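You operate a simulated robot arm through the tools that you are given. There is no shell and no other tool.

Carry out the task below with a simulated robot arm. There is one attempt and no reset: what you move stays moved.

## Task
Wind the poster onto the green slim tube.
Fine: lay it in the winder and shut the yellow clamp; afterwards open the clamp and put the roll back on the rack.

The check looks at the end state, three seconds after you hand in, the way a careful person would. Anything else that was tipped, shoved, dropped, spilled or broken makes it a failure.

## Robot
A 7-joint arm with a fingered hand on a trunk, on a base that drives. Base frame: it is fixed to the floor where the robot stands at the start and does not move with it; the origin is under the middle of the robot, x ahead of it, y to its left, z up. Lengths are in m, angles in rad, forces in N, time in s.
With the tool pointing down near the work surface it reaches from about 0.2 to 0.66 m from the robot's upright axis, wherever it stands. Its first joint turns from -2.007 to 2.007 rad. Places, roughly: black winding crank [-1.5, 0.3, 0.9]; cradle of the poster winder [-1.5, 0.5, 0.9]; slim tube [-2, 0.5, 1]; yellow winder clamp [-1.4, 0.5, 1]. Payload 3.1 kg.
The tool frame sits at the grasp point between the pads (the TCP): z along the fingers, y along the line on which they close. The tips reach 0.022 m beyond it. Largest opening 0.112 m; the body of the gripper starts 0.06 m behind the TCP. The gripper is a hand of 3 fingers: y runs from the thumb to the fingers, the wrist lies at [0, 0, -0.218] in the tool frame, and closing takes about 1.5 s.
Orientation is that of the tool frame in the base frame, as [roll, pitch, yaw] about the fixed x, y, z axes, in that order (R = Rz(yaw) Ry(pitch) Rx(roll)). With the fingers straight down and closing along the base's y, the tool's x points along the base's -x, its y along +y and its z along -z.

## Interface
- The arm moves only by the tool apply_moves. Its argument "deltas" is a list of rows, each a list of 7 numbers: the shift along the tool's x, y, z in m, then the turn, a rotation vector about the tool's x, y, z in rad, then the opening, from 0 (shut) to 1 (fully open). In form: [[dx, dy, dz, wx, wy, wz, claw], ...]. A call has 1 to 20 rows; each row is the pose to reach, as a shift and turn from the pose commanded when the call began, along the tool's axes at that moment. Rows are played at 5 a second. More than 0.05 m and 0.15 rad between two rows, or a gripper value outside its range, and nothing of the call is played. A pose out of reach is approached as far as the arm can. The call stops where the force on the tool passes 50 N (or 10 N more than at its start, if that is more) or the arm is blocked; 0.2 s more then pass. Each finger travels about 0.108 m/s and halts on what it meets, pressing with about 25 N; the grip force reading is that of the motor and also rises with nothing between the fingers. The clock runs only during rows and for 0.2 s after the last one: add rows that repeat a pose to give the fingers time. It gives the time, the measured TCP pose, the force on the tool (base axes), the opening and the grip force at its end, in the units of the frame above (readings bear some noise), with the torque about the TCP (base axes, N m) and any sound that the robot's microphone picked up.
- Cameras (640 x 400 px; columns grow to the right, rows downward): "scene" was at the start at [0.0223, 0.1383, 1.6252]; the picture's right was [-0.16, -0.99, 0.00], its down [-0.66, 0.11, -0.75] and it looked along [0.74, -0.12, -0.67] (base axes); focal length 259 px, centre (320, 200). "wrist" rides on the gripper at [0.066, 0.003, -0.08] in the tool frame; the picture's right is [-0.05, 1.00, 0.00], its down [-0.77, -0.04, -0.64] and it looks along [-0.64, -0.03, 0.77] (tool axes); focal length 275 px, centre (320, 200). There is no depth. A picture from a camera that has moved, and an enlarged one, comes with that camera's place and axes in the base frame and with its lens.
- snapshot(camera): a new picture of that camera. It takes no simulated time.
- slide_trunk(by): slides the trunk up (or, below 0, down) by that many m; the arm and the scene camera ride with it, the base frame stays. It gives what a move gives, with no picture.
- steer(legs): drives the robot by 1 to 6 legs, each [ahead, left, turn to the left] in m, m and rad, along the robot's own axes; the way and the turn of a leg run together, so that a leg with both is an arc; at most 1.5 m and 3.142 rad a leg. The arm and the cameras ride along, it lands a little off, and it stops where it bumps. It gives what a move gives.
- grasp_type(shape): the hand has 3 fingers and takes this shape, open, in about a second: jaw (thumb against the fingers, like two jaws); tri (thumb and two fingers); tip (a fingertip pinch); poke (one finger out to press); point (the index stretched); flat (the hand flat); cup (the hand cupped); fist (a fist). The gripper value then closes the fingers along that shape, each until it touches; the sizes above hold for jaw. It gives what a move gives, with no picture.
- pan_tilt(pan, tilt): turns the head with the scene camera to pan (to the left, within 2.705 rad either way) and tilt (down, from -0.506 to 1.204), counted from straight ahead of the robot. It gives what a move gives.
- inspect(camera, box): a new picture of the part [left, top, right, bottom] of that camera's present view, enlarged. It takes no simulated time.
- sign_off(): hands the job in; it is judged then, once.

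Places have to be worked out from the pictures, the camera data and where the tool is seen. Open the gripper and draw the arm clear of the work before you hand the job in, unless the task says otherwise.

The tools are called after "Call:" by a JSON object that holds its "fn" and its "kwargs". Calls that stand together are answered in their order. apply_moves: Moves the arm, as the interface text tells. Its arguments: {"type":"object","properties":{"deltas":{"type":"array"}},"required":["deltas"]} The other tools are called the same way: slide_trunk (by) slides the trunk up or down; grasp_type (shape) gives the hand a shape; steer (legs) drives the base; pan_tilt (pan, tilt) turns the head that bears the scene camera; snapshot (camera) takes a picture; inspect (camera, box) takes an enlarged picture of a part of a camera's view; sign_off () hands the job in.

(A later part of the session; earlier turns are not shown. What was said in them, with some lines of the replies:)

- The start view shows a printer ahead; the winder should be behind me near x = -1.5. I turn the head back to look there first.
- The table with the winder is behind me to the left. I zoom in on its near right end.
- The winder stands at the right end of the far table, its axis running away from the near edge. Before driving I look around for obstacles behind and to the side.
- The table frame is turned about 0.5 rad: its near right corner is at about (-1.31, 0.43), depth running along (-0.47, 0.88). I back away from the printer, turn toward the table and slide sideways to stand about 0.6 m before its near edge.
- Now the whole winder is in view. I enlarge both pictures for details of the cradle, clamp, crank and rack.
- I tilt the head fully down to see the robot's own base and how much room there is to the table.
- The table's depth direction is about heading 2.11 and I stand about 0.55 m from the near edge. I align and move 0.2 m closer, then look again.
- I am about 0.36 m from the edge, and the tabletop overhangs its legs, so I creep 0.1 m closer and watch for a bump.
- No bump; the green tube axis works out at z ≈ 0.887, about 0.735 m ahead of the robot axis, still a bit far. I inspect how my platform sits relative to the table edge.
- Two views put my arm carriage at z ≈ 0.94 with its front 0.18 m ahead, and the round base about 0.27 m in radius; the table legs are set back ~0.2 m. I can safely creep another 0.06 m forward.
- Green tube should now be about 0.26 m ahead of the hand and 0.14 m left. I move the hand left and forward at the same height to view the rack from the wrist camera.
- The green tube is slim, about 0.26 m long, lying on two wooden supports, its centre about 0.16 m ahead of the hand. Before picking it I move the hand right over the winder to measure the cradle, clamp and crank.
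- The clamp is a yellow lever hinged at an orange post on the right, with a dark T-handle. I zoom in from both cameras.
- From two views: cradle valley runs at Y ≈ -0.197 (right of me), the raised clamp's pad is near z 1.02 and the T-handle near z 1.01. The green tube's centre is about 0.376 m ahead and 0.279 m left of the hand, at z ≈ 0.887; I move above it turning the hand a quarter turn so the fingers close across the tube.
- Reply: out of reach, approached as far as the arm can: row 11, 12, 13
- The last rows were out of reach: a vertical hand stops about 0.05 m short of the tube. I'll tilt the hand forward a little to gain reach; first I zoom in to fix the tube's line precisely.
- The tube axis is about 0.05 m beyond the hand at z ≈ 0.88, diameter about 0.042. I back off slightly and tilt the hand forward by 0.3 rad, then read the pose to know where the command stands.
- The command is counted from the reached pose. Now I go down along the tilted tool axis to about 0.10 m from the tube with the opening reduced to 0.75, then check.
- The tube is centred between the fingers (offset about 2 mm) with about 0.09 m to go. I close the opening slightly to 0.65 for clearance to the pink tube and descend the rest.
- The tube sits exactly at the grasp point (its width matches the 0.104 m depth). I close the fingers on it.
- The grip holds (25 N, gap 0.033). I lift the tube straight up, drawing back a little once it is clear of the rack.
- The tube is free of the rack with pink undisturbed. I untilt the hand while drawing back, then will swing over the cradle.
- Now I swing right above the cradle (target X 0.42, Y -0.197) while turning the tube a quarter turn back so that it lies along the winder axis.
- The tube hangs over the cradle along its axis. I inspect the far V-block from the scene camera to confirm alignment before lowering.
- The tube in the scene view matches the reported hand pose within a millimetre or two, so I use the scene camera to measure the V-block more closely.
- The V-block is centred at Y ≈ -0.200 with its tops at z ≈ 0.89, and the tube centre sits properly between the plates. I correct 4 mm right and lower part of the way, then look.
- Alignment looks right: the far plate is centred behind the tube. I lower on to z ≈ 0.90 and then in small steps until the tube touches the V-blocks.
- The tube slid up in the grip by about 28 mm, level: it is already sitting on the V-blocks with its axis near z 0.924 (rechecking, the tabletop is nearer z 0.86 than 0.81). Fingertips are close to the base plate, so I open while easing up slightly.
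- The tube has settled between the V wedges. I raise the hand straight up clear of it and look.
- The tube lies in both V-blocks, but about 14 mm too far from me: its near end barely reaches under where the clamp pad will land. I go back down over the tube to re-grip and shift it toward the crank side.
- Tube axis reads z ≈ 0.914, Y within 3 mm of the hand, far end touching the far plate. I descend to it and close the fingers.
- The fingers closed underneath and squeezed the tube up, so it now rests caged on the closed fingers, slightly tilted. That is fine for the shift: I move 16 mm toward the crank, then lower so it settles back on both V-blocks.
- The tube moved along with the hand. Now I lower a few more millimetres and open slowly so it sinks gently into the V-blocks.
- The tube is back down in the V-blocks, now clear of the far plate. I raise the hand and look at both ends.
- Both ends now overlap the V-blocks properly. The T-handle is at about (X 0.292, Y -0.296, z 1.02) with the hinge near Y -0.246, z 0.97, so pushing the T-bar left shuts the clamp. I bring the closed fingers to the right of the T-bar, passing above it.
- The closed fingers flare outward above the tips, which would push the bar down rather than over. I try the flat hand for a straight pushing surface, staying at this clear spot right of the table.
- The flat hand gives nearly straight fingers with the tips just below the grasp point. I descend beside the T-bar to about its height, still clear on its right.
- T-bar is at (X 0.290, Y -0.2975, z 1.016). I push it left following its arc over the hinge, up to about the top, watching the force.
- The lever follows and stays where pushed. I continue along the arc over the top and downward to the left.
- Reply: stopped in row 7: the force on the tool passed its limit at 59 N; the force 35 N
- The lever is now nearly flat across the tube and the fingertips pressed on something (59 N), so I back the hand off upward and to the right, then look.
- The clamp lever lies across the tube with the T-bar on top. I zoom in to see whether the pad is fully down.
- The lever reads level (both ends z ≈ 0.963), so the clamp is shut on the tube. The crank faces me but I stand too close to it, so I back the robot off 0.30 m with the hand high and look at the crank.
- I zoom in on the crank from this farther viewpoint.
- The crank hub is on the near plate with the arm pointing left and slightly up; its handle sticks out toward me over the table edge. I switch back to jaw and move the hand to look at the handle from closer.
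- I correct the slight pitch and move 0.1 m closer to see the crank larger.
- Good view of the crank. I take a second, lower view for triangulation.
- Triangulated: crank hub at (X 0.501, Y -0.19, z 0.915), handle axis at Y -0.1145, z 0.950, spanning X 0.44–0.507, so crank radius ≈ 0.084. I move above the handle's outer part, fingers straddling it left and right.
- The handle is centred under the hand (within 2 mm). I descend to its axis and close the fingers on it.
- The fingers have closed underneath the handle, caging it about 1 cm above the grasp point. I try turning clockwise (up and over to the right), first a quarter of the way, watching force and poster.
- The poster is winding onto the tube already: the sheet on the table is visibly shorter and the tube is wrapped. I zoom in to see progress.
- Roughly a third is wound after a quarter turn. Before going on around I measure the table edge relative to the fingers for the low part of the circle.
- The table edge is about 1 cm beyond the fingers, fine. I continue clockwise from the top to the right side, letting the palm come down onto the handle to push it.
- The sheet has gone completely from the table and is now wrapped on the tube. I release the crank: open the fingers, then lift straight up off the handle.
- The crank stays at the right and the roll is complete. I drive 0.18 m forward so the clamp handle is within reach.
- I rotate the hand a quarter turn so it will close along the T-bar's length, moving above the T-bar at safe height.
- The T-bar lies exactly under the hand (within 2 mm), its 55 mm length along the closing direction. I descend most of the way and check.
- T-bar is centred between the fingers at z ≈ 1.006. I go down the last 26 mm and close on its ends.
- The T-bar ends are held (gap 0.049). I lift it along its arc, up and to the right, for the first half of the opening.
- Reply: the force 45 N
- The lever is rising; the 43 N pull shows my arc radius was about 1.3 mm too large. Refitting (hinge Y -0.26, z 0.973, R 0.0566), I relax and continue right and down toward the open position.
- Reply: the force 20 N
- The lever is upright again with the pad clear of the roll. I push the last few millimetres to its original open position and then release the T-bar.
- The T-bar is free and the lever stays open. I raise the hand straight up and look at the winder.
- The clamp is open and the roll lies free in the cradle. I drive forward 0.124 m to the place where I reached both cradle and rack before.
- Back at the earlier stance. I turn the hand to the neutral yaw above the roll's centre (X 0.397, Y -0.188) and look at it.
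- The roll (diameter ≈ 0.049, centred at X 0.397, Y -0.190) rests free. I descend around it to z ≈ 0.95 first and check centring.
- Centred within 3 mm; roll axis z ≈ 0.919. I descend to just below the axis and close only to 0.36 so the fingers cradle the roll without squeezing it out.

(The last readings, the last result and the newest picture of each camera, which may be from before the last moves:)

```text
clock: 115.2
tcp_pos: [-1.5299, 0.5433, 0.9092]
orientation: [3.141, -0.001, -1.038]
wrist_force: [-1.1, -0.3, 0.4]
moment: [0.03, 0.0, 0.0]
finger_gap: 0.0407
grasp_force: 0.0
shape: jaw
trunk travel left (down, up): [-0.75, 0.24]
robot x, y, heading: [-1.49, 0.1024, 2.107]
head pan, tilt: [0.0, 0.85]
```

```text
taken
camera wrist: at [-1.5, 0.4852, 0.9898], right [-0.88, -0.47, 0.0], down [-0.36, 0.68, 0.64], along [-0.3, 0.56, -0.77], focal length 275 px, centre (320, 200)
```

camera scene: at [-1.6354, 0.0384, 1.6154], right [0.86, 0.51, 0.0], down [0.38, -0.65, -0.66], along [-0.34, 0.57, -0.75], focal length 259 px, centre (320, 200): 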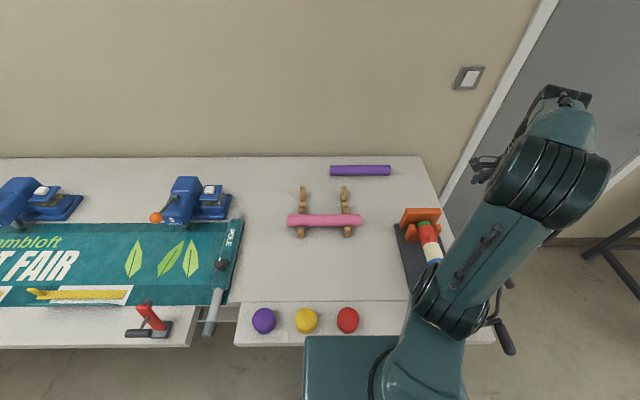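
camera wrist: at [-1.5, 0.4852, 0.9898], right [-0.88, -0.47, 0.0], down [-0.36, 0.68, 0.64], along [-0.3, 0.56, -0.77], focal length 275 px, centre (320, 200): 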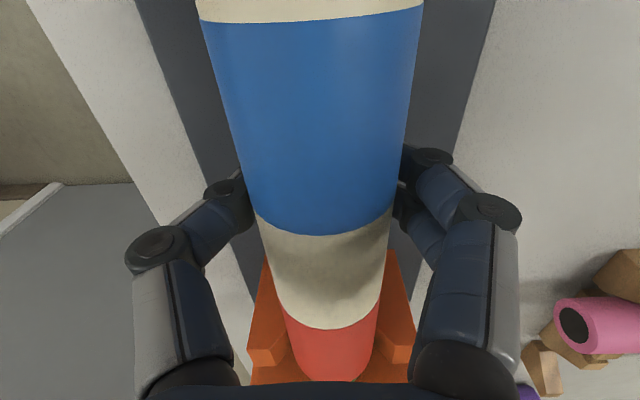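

The fingers sit under the roll's flanks without squeezing. I lift slowly a little and check that the roll comes along level.

Call:
{"fn": "apply_moves", "kwargs": {"deltas": [[0, 0, -0.005, 0, 0, 0, 0.36], [0, 0, -0.01, 0, 0, 0, 0.36], [0, 0, -0.016, 0, 0, 0, 0.36], [0, 0, -0.022, 0, 0, 0, 0.36], [0, 0, -0.03, 0, 0, 0, 0.36], [0, 0, -0.03, 0, 0, 0, 0.36]]}}

Call:
{"fn": "snapshot", "kwargs": {"camera": "wrist"}}

Call:
{"fn": "inspect", "kwargs": {"camera": "scene", "box": [390, 180, 490, 260]}}

```text
clock: 116.7
tcp_pos: [-1.5307, 0.5442, 0.9394]
orientation: [3.142, 0.0, -1.038]
wrist_force: [0.1, -0.7, -0.4]
moment: [0.02, -0.01, 0.01]
finger_gap: 0.0411
grasp_force: 0.0
shape: jaw
trunk travel left (down, up): [-0.75, 0.24]
robot x, y, heading: [-1.4917, 0.1005, 2.101]
head pan, tilt: [0.0, 0.85]
```

```text
taken
camera wrist: at [-1.4997, 0.4858, 1.0195], right [-0.88, -0.47, 0.0], down [-0.36, 0.68, 0.64], along [-0.3, 0.56, -0.77], focal length 275 px, centre (320, 200)
```

wrist: 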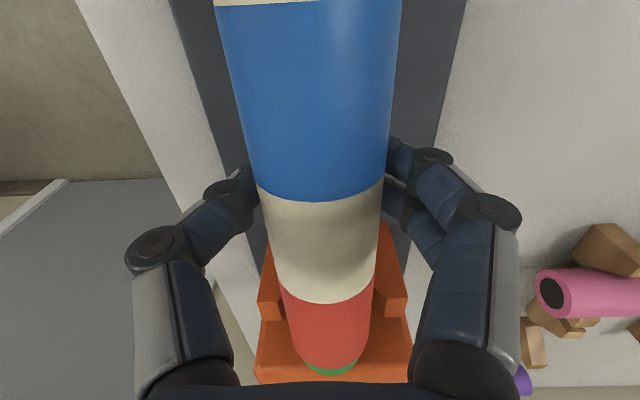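

```text
5.00 times, centred on (440, 220) of scene
camera zoom: at [-1.635, 0.0382, 1.6155], right [0.86, 0.51, 0.0], down [0.38, -0.65, -0.66], along [-0.34, 0.57, -0.75], focal length 1297 px, centre (-280, 100)
```

zoom: 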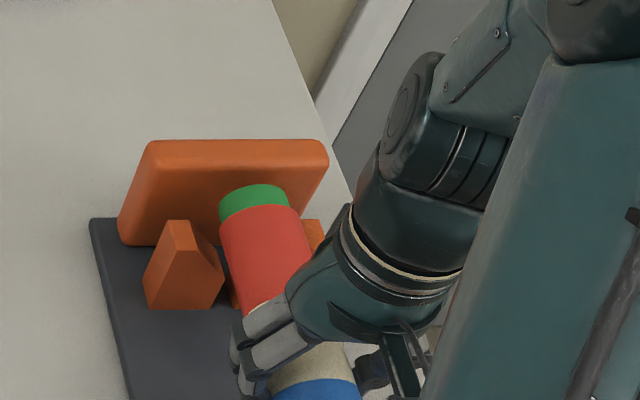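

The roll is lifting but rides low in the fingers (about 5 mm below the grasp point). I close a little more to seat it deeper before raising further.

Call:
{"fn": "apply_moves", "kwargs": {"deltas": [[0, 0, 0, 0, 0, 0, 0.33], [0, 0, 0, 0, 0, 0, 0.3], [0, 0, 0, 0, 0, 0, 0.28], [0, 0, 0, 0, 0, 0, 0.28], [0, 0, 0, 0, 0, 0, 0.28]]}}

Call:
{"fn": "snapshot", "kwargs": {"camera": "wrist"}}

```text
clock: 117.8
tcp_pos: [-1.5296, 0.5428, 0.9404]
orientation: [-3.141, -0.001, -1.038]
wrist_force: [0.0, -1.1, 0.8]
moment: [0.01, 0.01, 0.04]
finger_gap: 0.0354
grasp_force: 24.7
shape: jaw
trunk travel left (down, up): [-0.75, 0.24]
robot x, y, heading: [-1.4983, 0.1009, 2.108]
head pan, tilt: [0.0, 0.85]
```

```text
taken
camera wrist: at [-1.4997, 0.4858, 1.0195], right [-0.88, -0.47, 0.0], down [-0.36, 0.68, 0.64], along [-0.3, 0.56, -0.77], focal length 275 px, centre (320, 200)
```

wrist: 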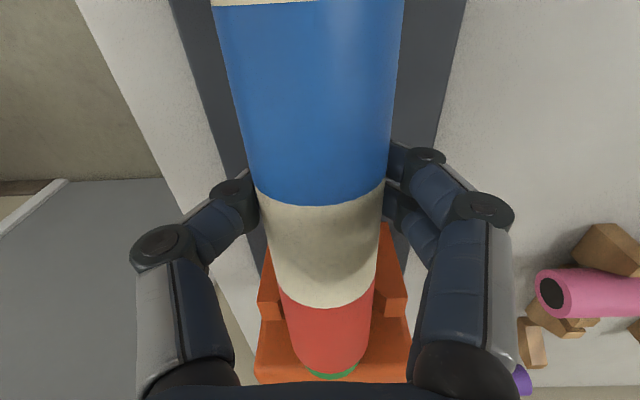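

Now it is gripped firmly (25 N, gap 0.035) near the grasp point. I lift straight up to z ≈ 1.125.

Call:
{"fn": "apply_moves", "kwargs": {"deltas": [[0, 0, -0.03, 0, 0, 0, 0.2], [0, 0, -0.065, 0, 0, 0, 0.2], [0, 0, -0.1, 0, 0, 0, 0.2], [0, 0, -0.14, 0, 0, 0, 0.2], [0, 0, -0.185, 0, 0, 0, 0.2], [0, 0, -0.185, 0, 0, 0, 0.2]]}}

Call:
{"fn": "snapshot", "kwargs": {"camera": "wrist"}}

Call:
{"fn": "snapshot", "kwargs": {"camera": "scene"}}

```text
clock: 119.2
tcp_pos: [-1.529, 0.5474, 1.1264]
orientation: [3.14, 0.0, -1.04]
wrist_force: [0.2, 0.2, 0.1]
moment: [0.04, 0.01, 0.0]
finger_gap: 0.035
grasp_force: 25.1
shape: jaw
trunk travel left (down, up): [-0.75, 0.24]
robot x, y, heading: [-1.4928, 0.1014, 2.105]
head pan, tilt: [0.0, 0.85]
```

```text
taken
camera wrist: at [-1.499, 0.4891, 1.2064], right [-0.88, -0.47, 0.0], down [-0.36, 0.68, 0.64], along [-0.3, 0.56, -0.77], focal length 275 px, centre (320, 200)
```

wrist: 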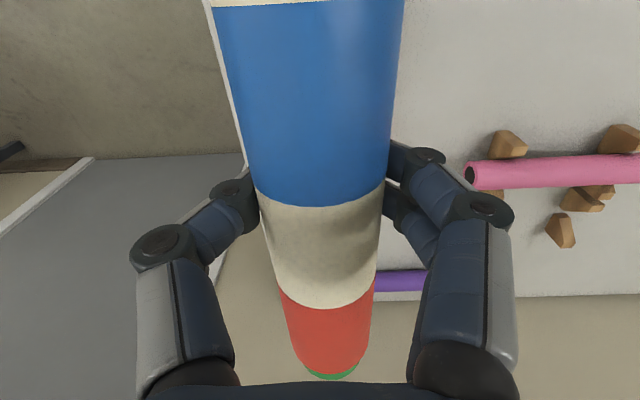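

```text
taken
camera scene: at [-1.635, 0.0385, 1.6155], right [0.86, 0.51, 0.0], down [0.38, -0.65, -0.66], along [-0.34, 0.57, -0.75], focal length 259 px, centre (320, 200)
```

scene: 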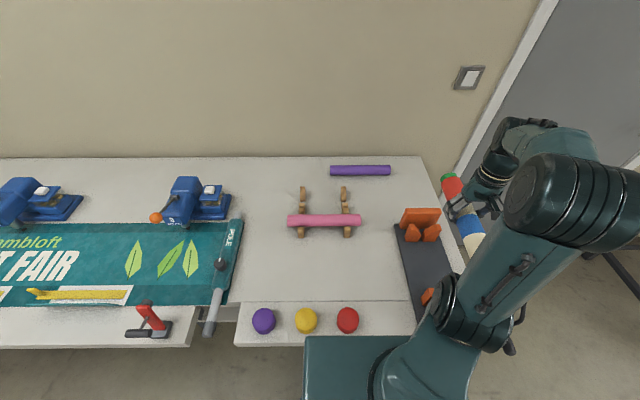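

The roll is held securely. I swing it left toward the rack, turning it a quarter turn so it lies along the rack.

Call:
{"fn": "apply_moves", "kwargs": {"deltas": [[-0.0067, 0.0277, 0, 0, 0, 0.131, 0.2], [-0.0133, 0.0553, 0, 0, 0, 0.262, 0.2], [-0.02, 0.083, 0, 0, 0, 0.393, 0.2], [-0.0267, 0.1107, 0, 0, 0, 0.524, 0.2], [-0.0333, 0.1383, 0, 0, 0, 0.654, 0.2], [-0.04, 0.166, 0, 0, 0, 0.785, 0.2], [-0.0467, 0.1937, 0, 0, 0, 0.916, 0.2], [-0.0533, 0.2213, 0, 0, 0, 1.047, 0.2], [-0.06, 0.249, 0, 0, 0, 1.178, 0.2], [-0.0667, 0.2767, 0, 0, 0, 1.309, 0.2], [-0.0733, 0.3043, 0, 0, 0, 1.44, 0.2], [-0.08, 0.332, 0, 0, 0, 1.571, 0.2], [-0.08, 0.332, 0, 0, 0, 1.571, 0.2]]}}

Call:
{"fn": "snapshot", "kwargs": {"camera": "wrist"}}

Call:
{"fn": "inspect", "kwargs": {"camera": "scene", "box": [260, 140, 420, 260]}}

```text
clock: 122.0
tcp_pos: [-1.8565, 0.4462, 1.1264]
orientation: [3.141, 0.001, -2.611]
wrist_force: [0.3, 0.3, -0.2]
moment: [-0.01, 0.02, -0.02]
finger_gap: 0.0349
grasp_force: 24.8
shape: jaw
trunk travel left (down, up): [-0.75, 0.24]
robot x, y, heading: [-1.496, 0.1009, 2.105]
head pan, tilt: [0.0, 0.85]
```

```text
taken
camera wrist: at [-1.9146, 0.4159, 1.2064], right [-0.47, 0.89, 0.0], down [0.68, 0.36, 0.64], along [0.56, 0.3, -0.77], focal length 275 px, centre (320, 200)
```

wrist: 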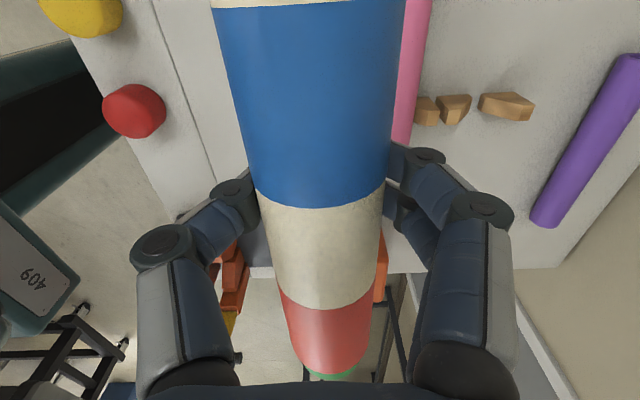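

```text
3.33 times, centred on (340, 200) of scene
camera zoom: at [-1.6342, 0.0383, 1.6155], right [0.86, 0.51, 0.0], down [0.38, -0.65, -0.66], along [-0.34, 0.57, -0.75], focal length 865 px, centre (253, 200)
```

zoom: 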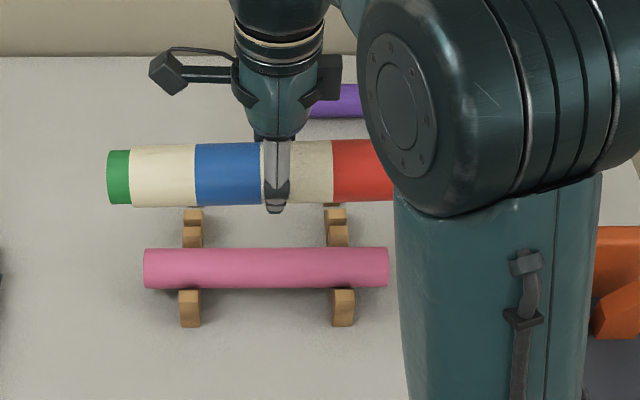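

The roll hangs in front of the rack; the green tube's seat reads X ≈ 0.67–0.68 from here, as before. I tilt the hand forward 0.3 rad and move above the seat along the approach line.

Call:
{"fn": "apply_moves", "kwargs": {"deltas": [[0, 0.03, 0.0, 0, 0, 0, 0.2], [0, 0.06, 0.01, -0.08, 0, 0, 0.2], [0, 0.09, 0.02, -0.16, 0, 0, 0.2], [0, 0.12, 0.03, -0.24, 0, 0, 0.2], [0, 0.14, 0.0384, -0.3, 0, 0, 0.2], [0, 0.14, 0.0384, -0.3, 0, 0, 0.2]]}}

Call:
{"fn": "snapshot", "kwargs": {"camera": "wrist"}}

Call:
{"fn": "inspect", "kwargs": {"camera": "scene", "box": [260, 120, 420, 240]}}

```text
clock: 123.5
tcp_pos: [-1.9289, 0.5646, 1.0854]
orientation: [2.843, 0.0, -2.609]
wrist_force: [-0.1, 0.4, 0.1]
moment: [0.0, 0.0, 0.01]
finger_gap: 0.0346
grasp_force: 25.2
shape: jaw
trunk travel left (down, up): [-0.75, 0.24]
robot x, y, heading: [-1.4916, 0.1034, 2.107]
head pan, tilt: [0.0, 0.85]
```

```text
taken
camera wrist: at [-1.9748, 0.5137, 1.1625], right [-0.44, 0.85, 0.3], down [0.78, 0.2, 0.6], along [0.45, 0.49, -0.75], focal length 275 px, centre (320, 200)
```

wrist: 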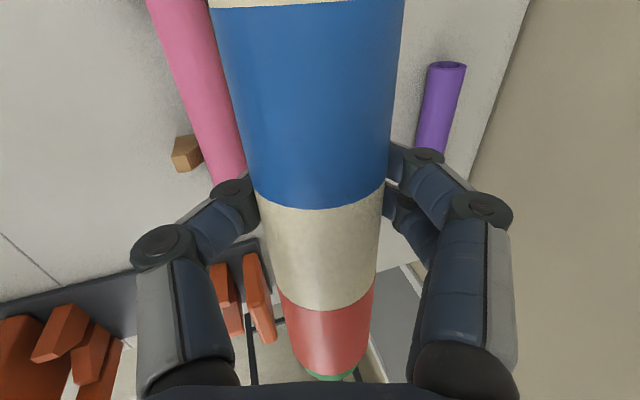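

```text
3.33 times, centred on (340, 180) of scene
camera zoom: at [-1.6351, 0.0379, 1.6154], right [0.86, 0.51, 0.0], down [0.38, -0.65, -0.66], along [-0.34, 0.57, -0.75], focal length 865 px, centre (253, 267)
```

zoom: 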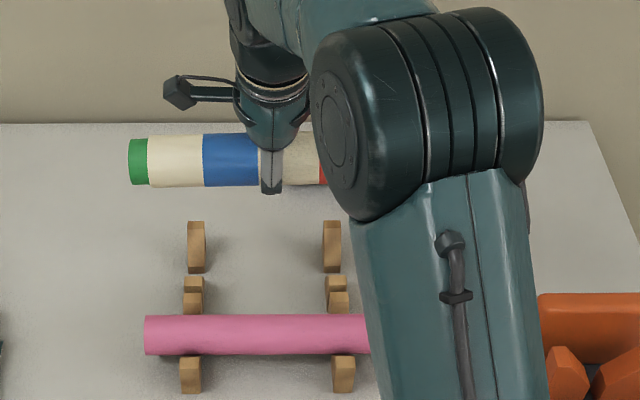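

The seat lies at X ≈ 0.676 and the roll is centred over the two supports (Y ≈ 0.143). I descend along the tilted axis, first 0.15 m.

Call:
{"fn": "apply_moves", "kwargs": {"deltas": [[0, 0, 0.04, 0, 0, 0, 0.2], [0, 0, 0.08, 0, 0, 0, 0.2], [0, 0, 0.115, 0, 0, 0, 0.2], [0, 0, 0.15, 0, 0, 0, 0.2], [0, 0, 0.15, 0, 0, 0, 0.2]]}}

Call:
{"fn": "inspect", "kwargs": {"camera": "scene", "box": [260, 140, 400, 250]}}

Call:
{"fn": "snapshot", "kwargs": {"camera": "wrist"}}

```text
clock: 124.7
tcp_pos: [-1.9517, 0.6018, 0.9423]
orientation: [2.842, 0.0, -2.609]
wrist_force: [0.1, 1.0, -0.7]
moment: [0.02, 0.01, 0.0]
finger_gap: 0.0345
grasp_force: 24.6
shape: jaw
trunk travel left (down, up): [-0.75, 0.24]
robot x, y, heading: [-1.4946, 0.1031, 2.108]
head pan, tilt: [0.0, 0.85]
```

```text
3.64 times, centred on (330, 195) of scene
camera zoom: at [-1.6347, 0.0373, 1.6155], right [0.86, 0.51, 0.0], down [0.38, -0.65, -0.66], along [-0.34, 0.57, -0.75], focal length 943 px, centre (284, 218)
```

zoom: 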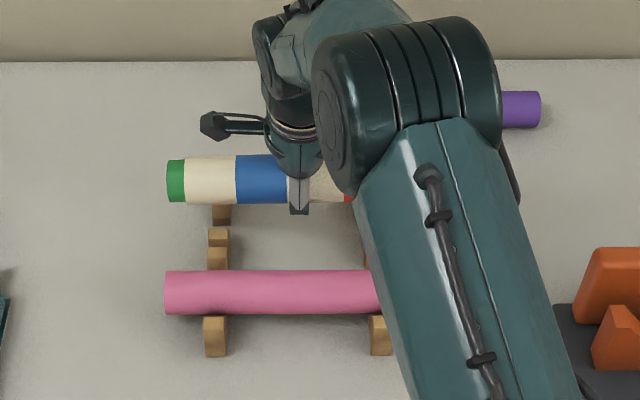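

```text
taken
camera wrist: at [-1.9987, 0.5521, 1.0193], right [-0.44, 0.85, 0.3], down [0.78, 0.2, 0.6], along [0.45, 0.49, -0.75], focal length 275 px, centre (320, 200)
```

wrist: 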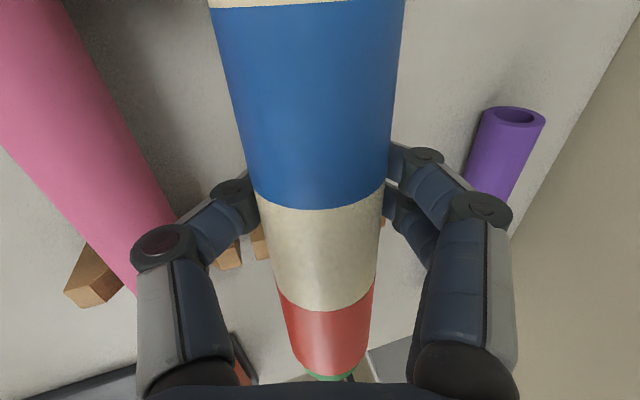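

About 5 cm remain. I lower on in small steps until the roll meets the supports.

Call:
{"fn": "apply_moves", "kwargs": {"deltas": [[0, 0, 0.02, 0, 0, 0, 0.2], [0, 0, 0.034, 0, 0, 0, 0.2], [0, 0, 0.042, 0, 0, 0, 0.2], [0, 0, 0.048, 0, 0, 0, 0.2], [0, 0, 0.048, 0, 0, 0, 0.2]]}}

Call:
{"fn": "snapshot", "kwargs": {"camera": "wrist"}}

Call:
{"fn": "inspect", "kwargs": {"camera": "scene", "box": [260, 140, 400, 250]}}

```text
clock: 125.8
tcp_pos: [-1.9582, 0.6156, 0.8978]
orientation: [2.84, 0.001, -2.608]
wrist_force: [0.0, 0.2, -1.2]
moment: [0.02, 0.0, -0.03]
finger_gap: 0.0347
grasp_force: 25.1
shape: jaw
trunk travel left (down, up): [-0.75, 0.24]
robot x, y, heading: [-1.4922, 0.1031, 2.104]
head pan, tilt: [0.0, 0.85]
```

```text
taken
camera wrist: at [-2.0048, 0.5646, 0.975], right [-0.44, 0.85, 0.29], down [0.78, 0.2, 0.6], along [0.45, 0.49, -0.75], focal length 275 px, centre (320, 200)
```

wrist: 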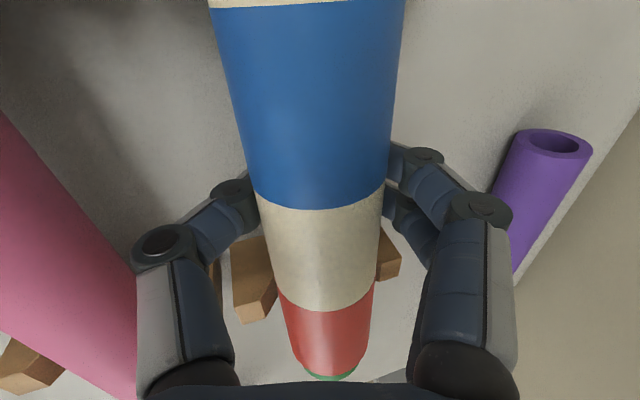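

```text
3.64 times, centred on (330, 195) of scene
camera zoom: at [-1.6353, 0.038, 1.6154], right [0.86, 0.51, 0.0], down [0.38, -0.65, -0.66], along [-0.34, 0.57, -0.75], focal length 943 px, centre (284, 218)
```

zoom: 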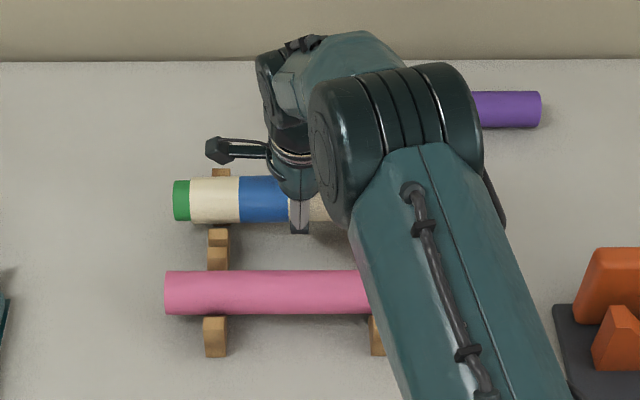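

Roll and supports line up in both views, with no contact force yet. I lower the last few millimetres.

Call:
{"fn": "apply_moves", "kwargs": {"deltas": [[0, 0, 0.003, 0, 0, 0, 0.2], [0, 0, 0.006, 0, 0, 0, 0.2], [0, 0, 0.008, 0, 0, 0, 0.2], [0, 0, 0.008, 0, 0, 0, 0.2]]}}

Call:
{"fn": "snapshot", "kwargs": {"camera": "wrist"}}

```text
clock: 126.8
tcp_pos: [-1.9581, 0.618, 0.8898]
orientation: [2.84, 0.0, -2.609]
wrist_force: [-0.3, -0.6, -1.0]
moment: [0.0, 0.03, -0.01]
finger_gap: 0.0345
grasp_force: 25.1
shape: jaw
trunk travel left (down, up): [-0.75, 0.24]
robot x, y, heading: [-1.4928, 0.1022, 2.105]
head pan, tilt: [0.0, 0.85]
```

```text
taken
camera wrist: at [-2.0053, 0.5663, 0.9669], right [-0.44, 0.85, 0.29], down [0.78, 0.2, 0.6], along [0.45, 0.49, -0.75], focal length 275 px, centre (320, 200)
```

wrist: 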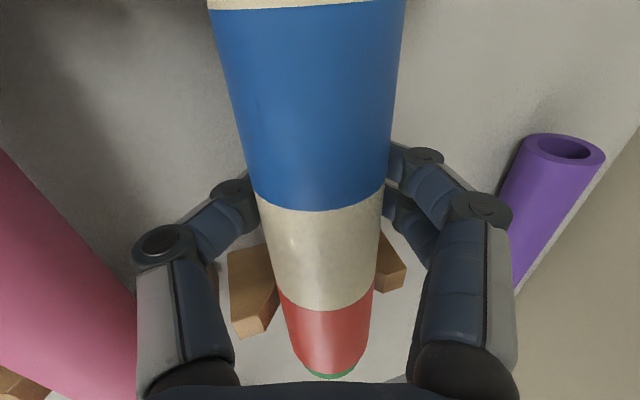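

No contact yet; by comparing with the picup view the seat is 3–6 mm lower. I lower purely vertically in 2 mm steps.

Call:
{"fn": "apply_moves", "kwargs": {"deltas": [[0, -0.0006, 0.0019, 0, 0, 0, 0.2], [0, -0.0012, 0.0038, 0, 0, 0, 0.2], [0, -0.0018, 0.0057, 0, 0, 0, 0.2], [0, -0.0018, 0.0057, 0, 0, 0, 0.2]]}}

Call:
{"fn": "snapshot", "kwargs": {"camera": "wrist"}}

Call:
{"fn": "inspect", "kwargs": {"camera": "scene", "box": [280, 160, 360, 240]}}

```text
clock: 127.8
tcp_pos: [-1.9595, 0.6166, 0.8831]
orientation: [2.843, -0.001, -2.608]
wrist_force: [1.0, -0.8, 1.0]
moment: [-0.03, 0.01, 0.0]
finger_gap: 0.0343
grasp_force: 25.0
shape: jaw
trunk travel left (down, up): [-0.75, 0.24]
robot x, y, heading: [-1.4937, 0.101, 2.105]
head pan, tilt: [0.0, 0.85]
```

```text
taken
camera wrist: at [-2.0056, 0.5657, 0.9613], right [-0.44, 0.85, 0.29], down [0.78, 0.2, 0.6], along [0.45, 0.49, -0.75], focal length 275 px, centre (320, 200)
```

wrist: 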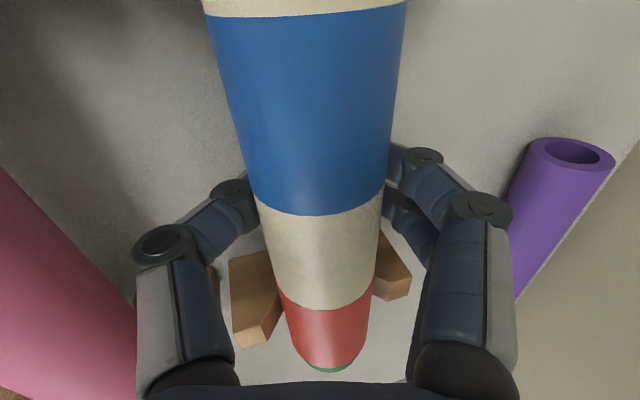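

```text
5.00 times, centred on (320, 200) of scene
camera zoom: at [-1.6349, 0.0376, 1.6155], right [0.86, 0.51, 0.0], down [0.38, -0.65, -0.66], along [-0.34, 0.57, -0.75], focal length 1297 px, centre (320, 200)
```

zoom: 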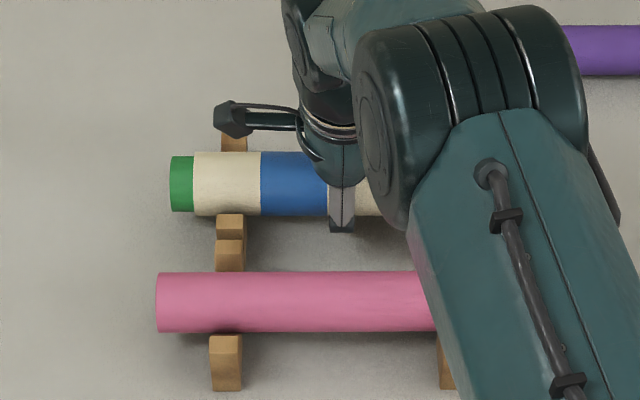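

The roll has started to settle on the supports (it shifted slightly in the grip). I open the fingers slowly to let it sit.

Call:
{"fn": "apply_moves", "kwargs": {"deltas": [[0, 0, 0, 0, 0, 0, 0.31], [0, 0, 0, 0, 0, 0, 0.33], [0, 0, 0, 0, 0, 0, 0.35], [0, 0, 0, 0, 0, 0, 0.37], [0, 0, 0, 0, 0, 0, 0.39], [0, 0, 0, 0, 0, 0, 0.41], [0, 0, 0, 0, 0, 0, 0.43], [0, 0, 0, 0, 0, 0, 0.46], [0, 0, 0, 0, 0, 0, 0.5], [0, 0, 0, 0, 0, 0, 0.55], [0, 0, 0, 0, 0, 0, 0.62], [0, 0, 0, 0, 0, 0, 0.65], [0, 0, 0, 0, 0, 0, 0.65]]}}

Call:
{"fn": "snapshot", "kwargs": {"camera": "wrist"}}

Call:
{"fn": "inspect", "kwargs": {"camera": "scene", "box": [280, 160, 360, 240]}}

```text
clock: 130.7
tcp_pos: [-1.9583, 0.6168, 0.8842]
orientation: [2.84, -0.001, -2.61]
wrist_force: [0.4, -0.5, -0.2]
moment: [0.01, 0.01, 0.02]
finger_gap: 0.0721
grasp_force: 0.1
shape: jaw
trunk travel left (down, up): [-0.75, 0.24]
robot x, y, heading: [-1.4957, 0.1019, 2.111]
head pan, tilt: [0.0, 0.85]
```

```text
taken
camera wrist: at [-2.0057, 0.5659, 0.9612], right [-0.44, 0.85, 0.29], down [0.78, 0.2, 0.6], along [0.45, 0.49, -0.75], focal length 275 px, centre (320, 200)
```

wrist: 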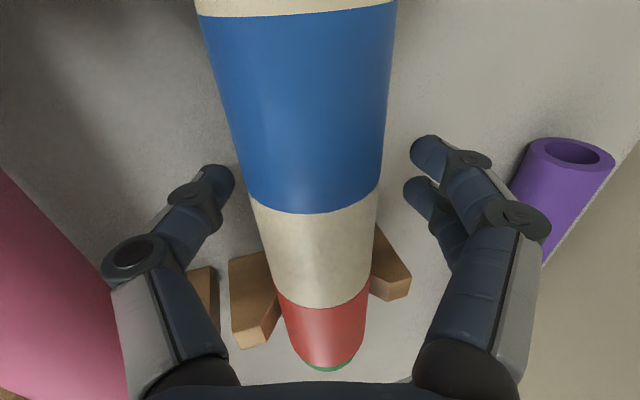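

```text
5.00 times, centred on (320, 200) of scene
camera zoom: at [-1.6352, 0.0379, 1.6154], right [0.86, 0.51, 0.0], down [0.38, -0.65, -0.66], along [-0.34, 0.57, -0.75], focal length 1297 px, centre (320, 200)
```

zoom: 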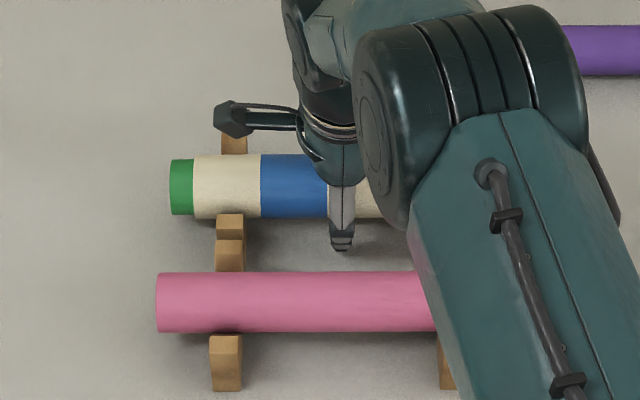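

The roll sits in the supports between the open fingers. I retreat along the approach axis.

Call:
{"fn": "apply_moves", "kwargs": {"deltas": [[0, 0, 0, 0, 0, 0, 0.72], [0, -0.002, -0.02, 0, 0, 0, 0.72], [0, -0.002, -0.05, 0, 0, 0, 0.72], [0, -0.002, -0.09, 0, 0, 0, 0.75], [0, -0.002, -0.13, 0, 0, 0, 0.8], [0, -0.002, -0.17, 0, 0, 0, 0.9], [0, -0.01, -0.21, 0, 0, 0, 1], [0, -0.01, -0.21, 0, 0, 0, 1]]}}

Call:
{"fn": "snapshot", "kwargs": {"camera": "wrist"}}

Call:
{"fn": "inspect", "kwargs": {"camera": "scene", "box": [260, 140, 400, 250]}}

```text
clock: 132.4
tcp_pos: [-1.9211, 0.5563, 1.0833]
orientation: [2.843, -0.001, -2.608]
wrist_force: [-0.1, 0.7, -0.7]
moment: [-0.03, 0.03, -0.03]
finger_gap: 0.1118
grasp_force: 0.1
shape: jaw
trunk travel left (down, up): [-0.75, 0.24]
robot x, y, heading: [-1.4899, 0.0995, 2.111]
head pan, tilt: [0.0, 0.85]
```

```text
taken
camera wrist: at [-1.9683, 0.5057, 1.1603], right [-0.44, 0.85, 0.29], down [0.78, 0.2, 0.6], along [0.45, 0.49, -0.75], focal length 275 px, centre (320, 200)
```

wrist: 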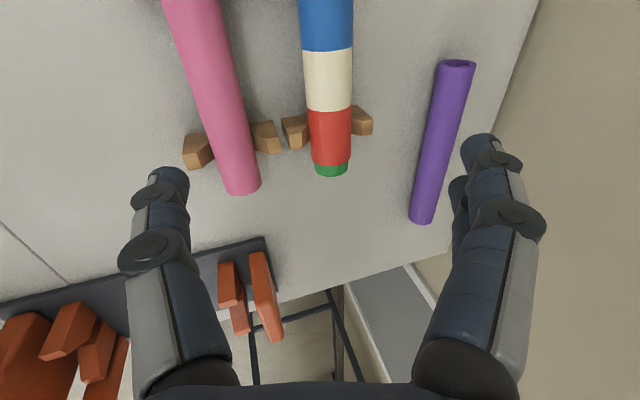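

```text
3.64 times, centred on (330, 195) of scene
camera zoom: at [-1.6359, 0.0389, 1.6154], right [0.86, 0.51, 0.0], down [0.38, -0.65, -0.66], along [-0.34, 0.57, -0.75], focal length 943 px, centre (284, 218)
```

zoom: 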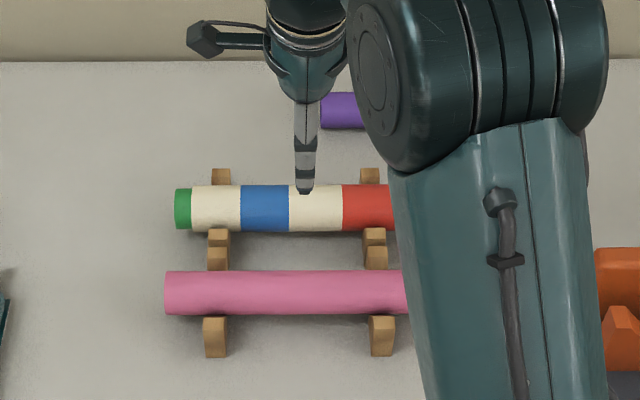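

The roll is seated on both supports, parallel to the pink tube. I untilt and draw the arm back over my side of the table.

Call:
{"fn": "apply_moves", "kwargs": {"deltas": [[0, -0.025, -0.02, 0.06, 0, 0, 1], [0, -0.05, -0.041, 0.12, 0, 0, 1], [0, -0.075, -0.061, 0.18, 0, 0, 1], [0, -0.1, -0.081, 0.24, 0, 0, 1], [0, -0.1255, -0.1016, 0.3, 0, 0, 1], [0, -0.1255, -0.1016, 0.3, 0, 0, 1]]}}

Call:
{"fn": "steer", "kwargs": {"legs": [[-0.4, 0, 0]]}}

Call:
{"fn": "snapshot", "kwargs": {"camera": "scene"}}

Call:
{"fn": "inspect", "kwargs": {"camera": "scene", "box": [260, 100, 460, 260]}}

```text
clock: 133.8
tcp_pos: [-1.8459, 0.4271, 1.1401]
orientation: [-3.141, 0.001, -2.608]
wrist_force: [0.1, -1.0, 0.0]
moment: [0.0, 0.01, 0.02]
finger_gap: 0.112
grasp_force: 0.0
shape: jaw
trunk travel left (down, up): [-0.75, 0.24]
robot x, y, heading: [-1.4925, 0.1039, 2.111]
head pan, tilt: [0.0, 0.85]
```

```text
clock: 136.4
tcp_pos: [-1.6372, 0.0746, 1.1396]
orientation: [-3.141, 0.0, -2.605]
wrist_force: [0.4, -0.5, -0.2]
moment: [0.03, -0.02, 0.01]
finger_gap: 0.1117
grasp_force: 0.1
shape: jaw
trunk travel left (down, up): [-0.75, 0.24]
robot x, y, heading: [-1.2871, -0.253, 2.107]
head pan, tilt: [0.0, 0.85]
```

```text
taken
camera scene: at [-1.4252, -0.3153, 1.6154], right [0.86, 0.51, 0.0], down [0.38, -0.65, -0.66], along [-0.34, 0.57, -0.75], focal length 259 px, centre (320, 200)
```

scene: 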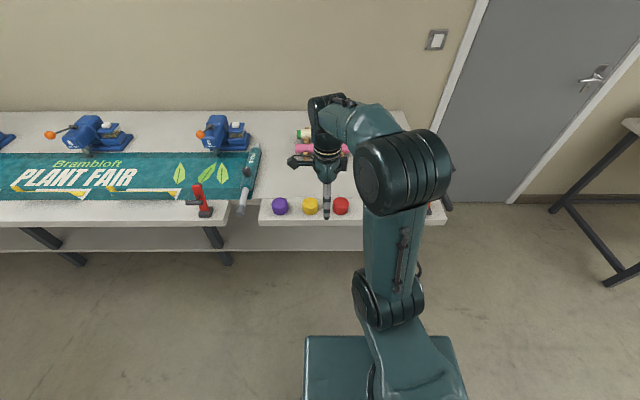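

```text
2.50 times, centred on (360, 180) of scene
camera zoom: at [-1.4252, -0.3153, 1.6154], right [0.86, 0.51, 0.0], down [0.38, -0.65, -0.66], along [-0.34, 0.57, -0.75], focal length 648 px, centre (220, 250)
```

zoom: 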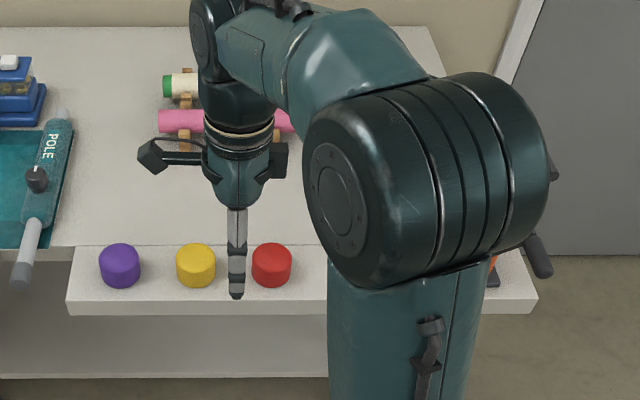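

The arm blocks the view, so I swing the hand to the right to check the final scene.

Call:
{"fn": "apply_moves", "kwargs": {"deltas": [[-0.04, -0.01, 0, 0, 0, 0, 1], [-0.08, -0.02, 0, 0, 0, 0, 1], [-0.12, -0.03, 0, 0, 0, 0, 1], [-0.16, -0.04, 0, 0, 0, 0, 1], [-0.2, -0.05, 0, 0, 0, 0, 1], [-0.24, -0.06, 0, 0, 0, 0, 1], [-0.28, -0.07, 0, 0, 0, 0, 1], [-0.32, -0.08, 0, 0, 0, 0, 1], [-0.36, -0.09, 0, 0, 0, 0, 1], [-0.4, -0.1, 0, 0, 0, 0, 1], [-0.4, -0.1, 0, 0, 0, 0, 1]]}}

Call:
{"fn": "snapshot", "kwargs": {"camera": "scene"}}

Call:
{"fn": "inspect", "kwargs": {"camera": "scene", "box": [260, 100, 460, 240]}}

```text
clock: 138.8
tcp_pos: [-1.242, 0.1953, 1.1398]
orientation: [-3.14, 0.0, -2.604]
wrist_force: [0.1, -0.1, 0.5]
moment: [-0.05, -0.01, 0.0]
finger_gap: 0.1118
grasp_force: 0.0
shape: jaw
trunk travel left (down, up): [-0.75, 0.24]
robot x, y, heading: [-1.2832, -0.2503, 2.111]
head pan, tilt: [0.0, 0.85]
```

```text
taken
camera scene: at [-1.4265, -0.3153, 1.6153], right [0.86, 0.51, 0.0], down [0.39, -0.64, -0.66], along [-0.34, 0.57, -0.75], focal length 259 px, centre (320, 200)
```

scene: 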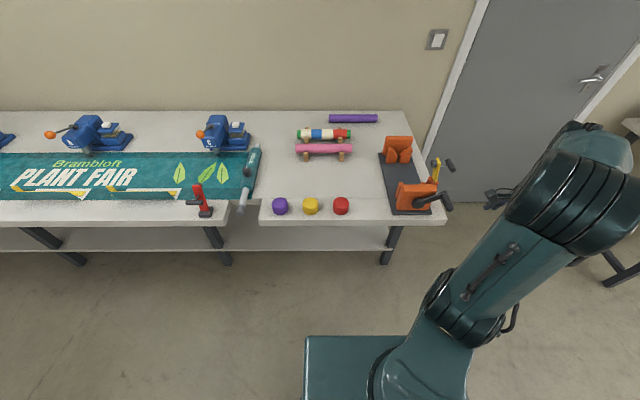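

```text
2.86 times, centred on (360, 170) of scene
camera zoom: at [-1.4265, -0.3153, 1.6153], right [0.86, 0.51, 0.0], down [0.39, -0.64, -0.66], along [-0.34, 0.57, -0.75], focal length 741 px, centre (206, 286)
```

zoom: 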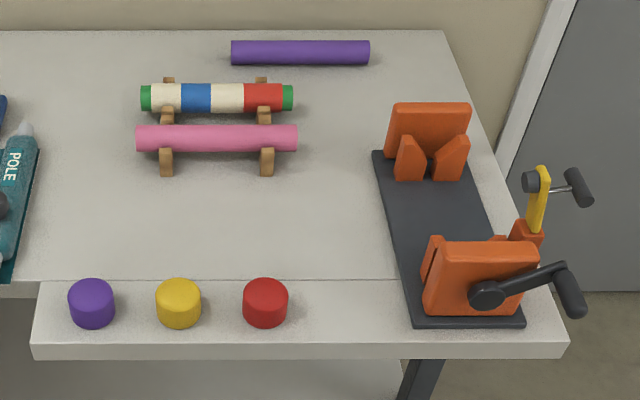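

The roll is on the rack, the clamp open, the poster fully wound and everything else in place. One closer look at the seating.

Call:
{"fn": "inspect", "kwargs": {"camera": "scene", "box": [285, 115, 365, 170]}}

```text
7.27 times, centred on (325, 142) of scene
camera zoom: at [-1.4265, -0.3153, 1.6153], right [0.86, 0.51, 0.0], down [0.39, -0.64, -0.66], along [-0.34, 0.57, -0.75], focal length 1886 px, centre (284, 618)
```

zoom: 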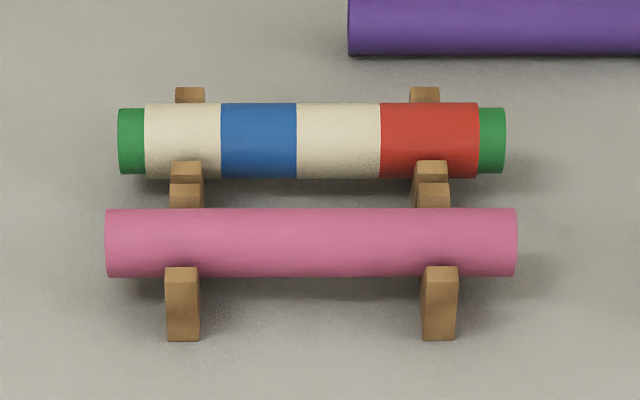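

The roll sits level in both supports, the gripper is open and the arm is well clear of the work. I hand the job in.

Call:
{"fn": "sign_off", "kwargs": {}}

```text
The job is handed in.
```

The poster is wound onto the green slim tube, and the roll is back on the rack in its original place, level on both supports.

- **Winder:** I laid the tube in the cradle and shut the yellow clamp on it. Turning the crank clockwise wound the poster on until no sheet was left on the table. The clamp is open again, and the crank handle now points to the right instead of the left.
- **Corrections on the way:** I first set the tube down about 16 mm too far from the crank, so I re-gripped it and moved it back. While I shut the clamp, the arm stopped once at 59 N. Pictures taken afterwards show the winder had not moved.
- **Surroundings:** In the last pictures the pink and purple tubes, the three caps and the rest of the table look undisturbed. The gripper is open and the arm is clear of the work.
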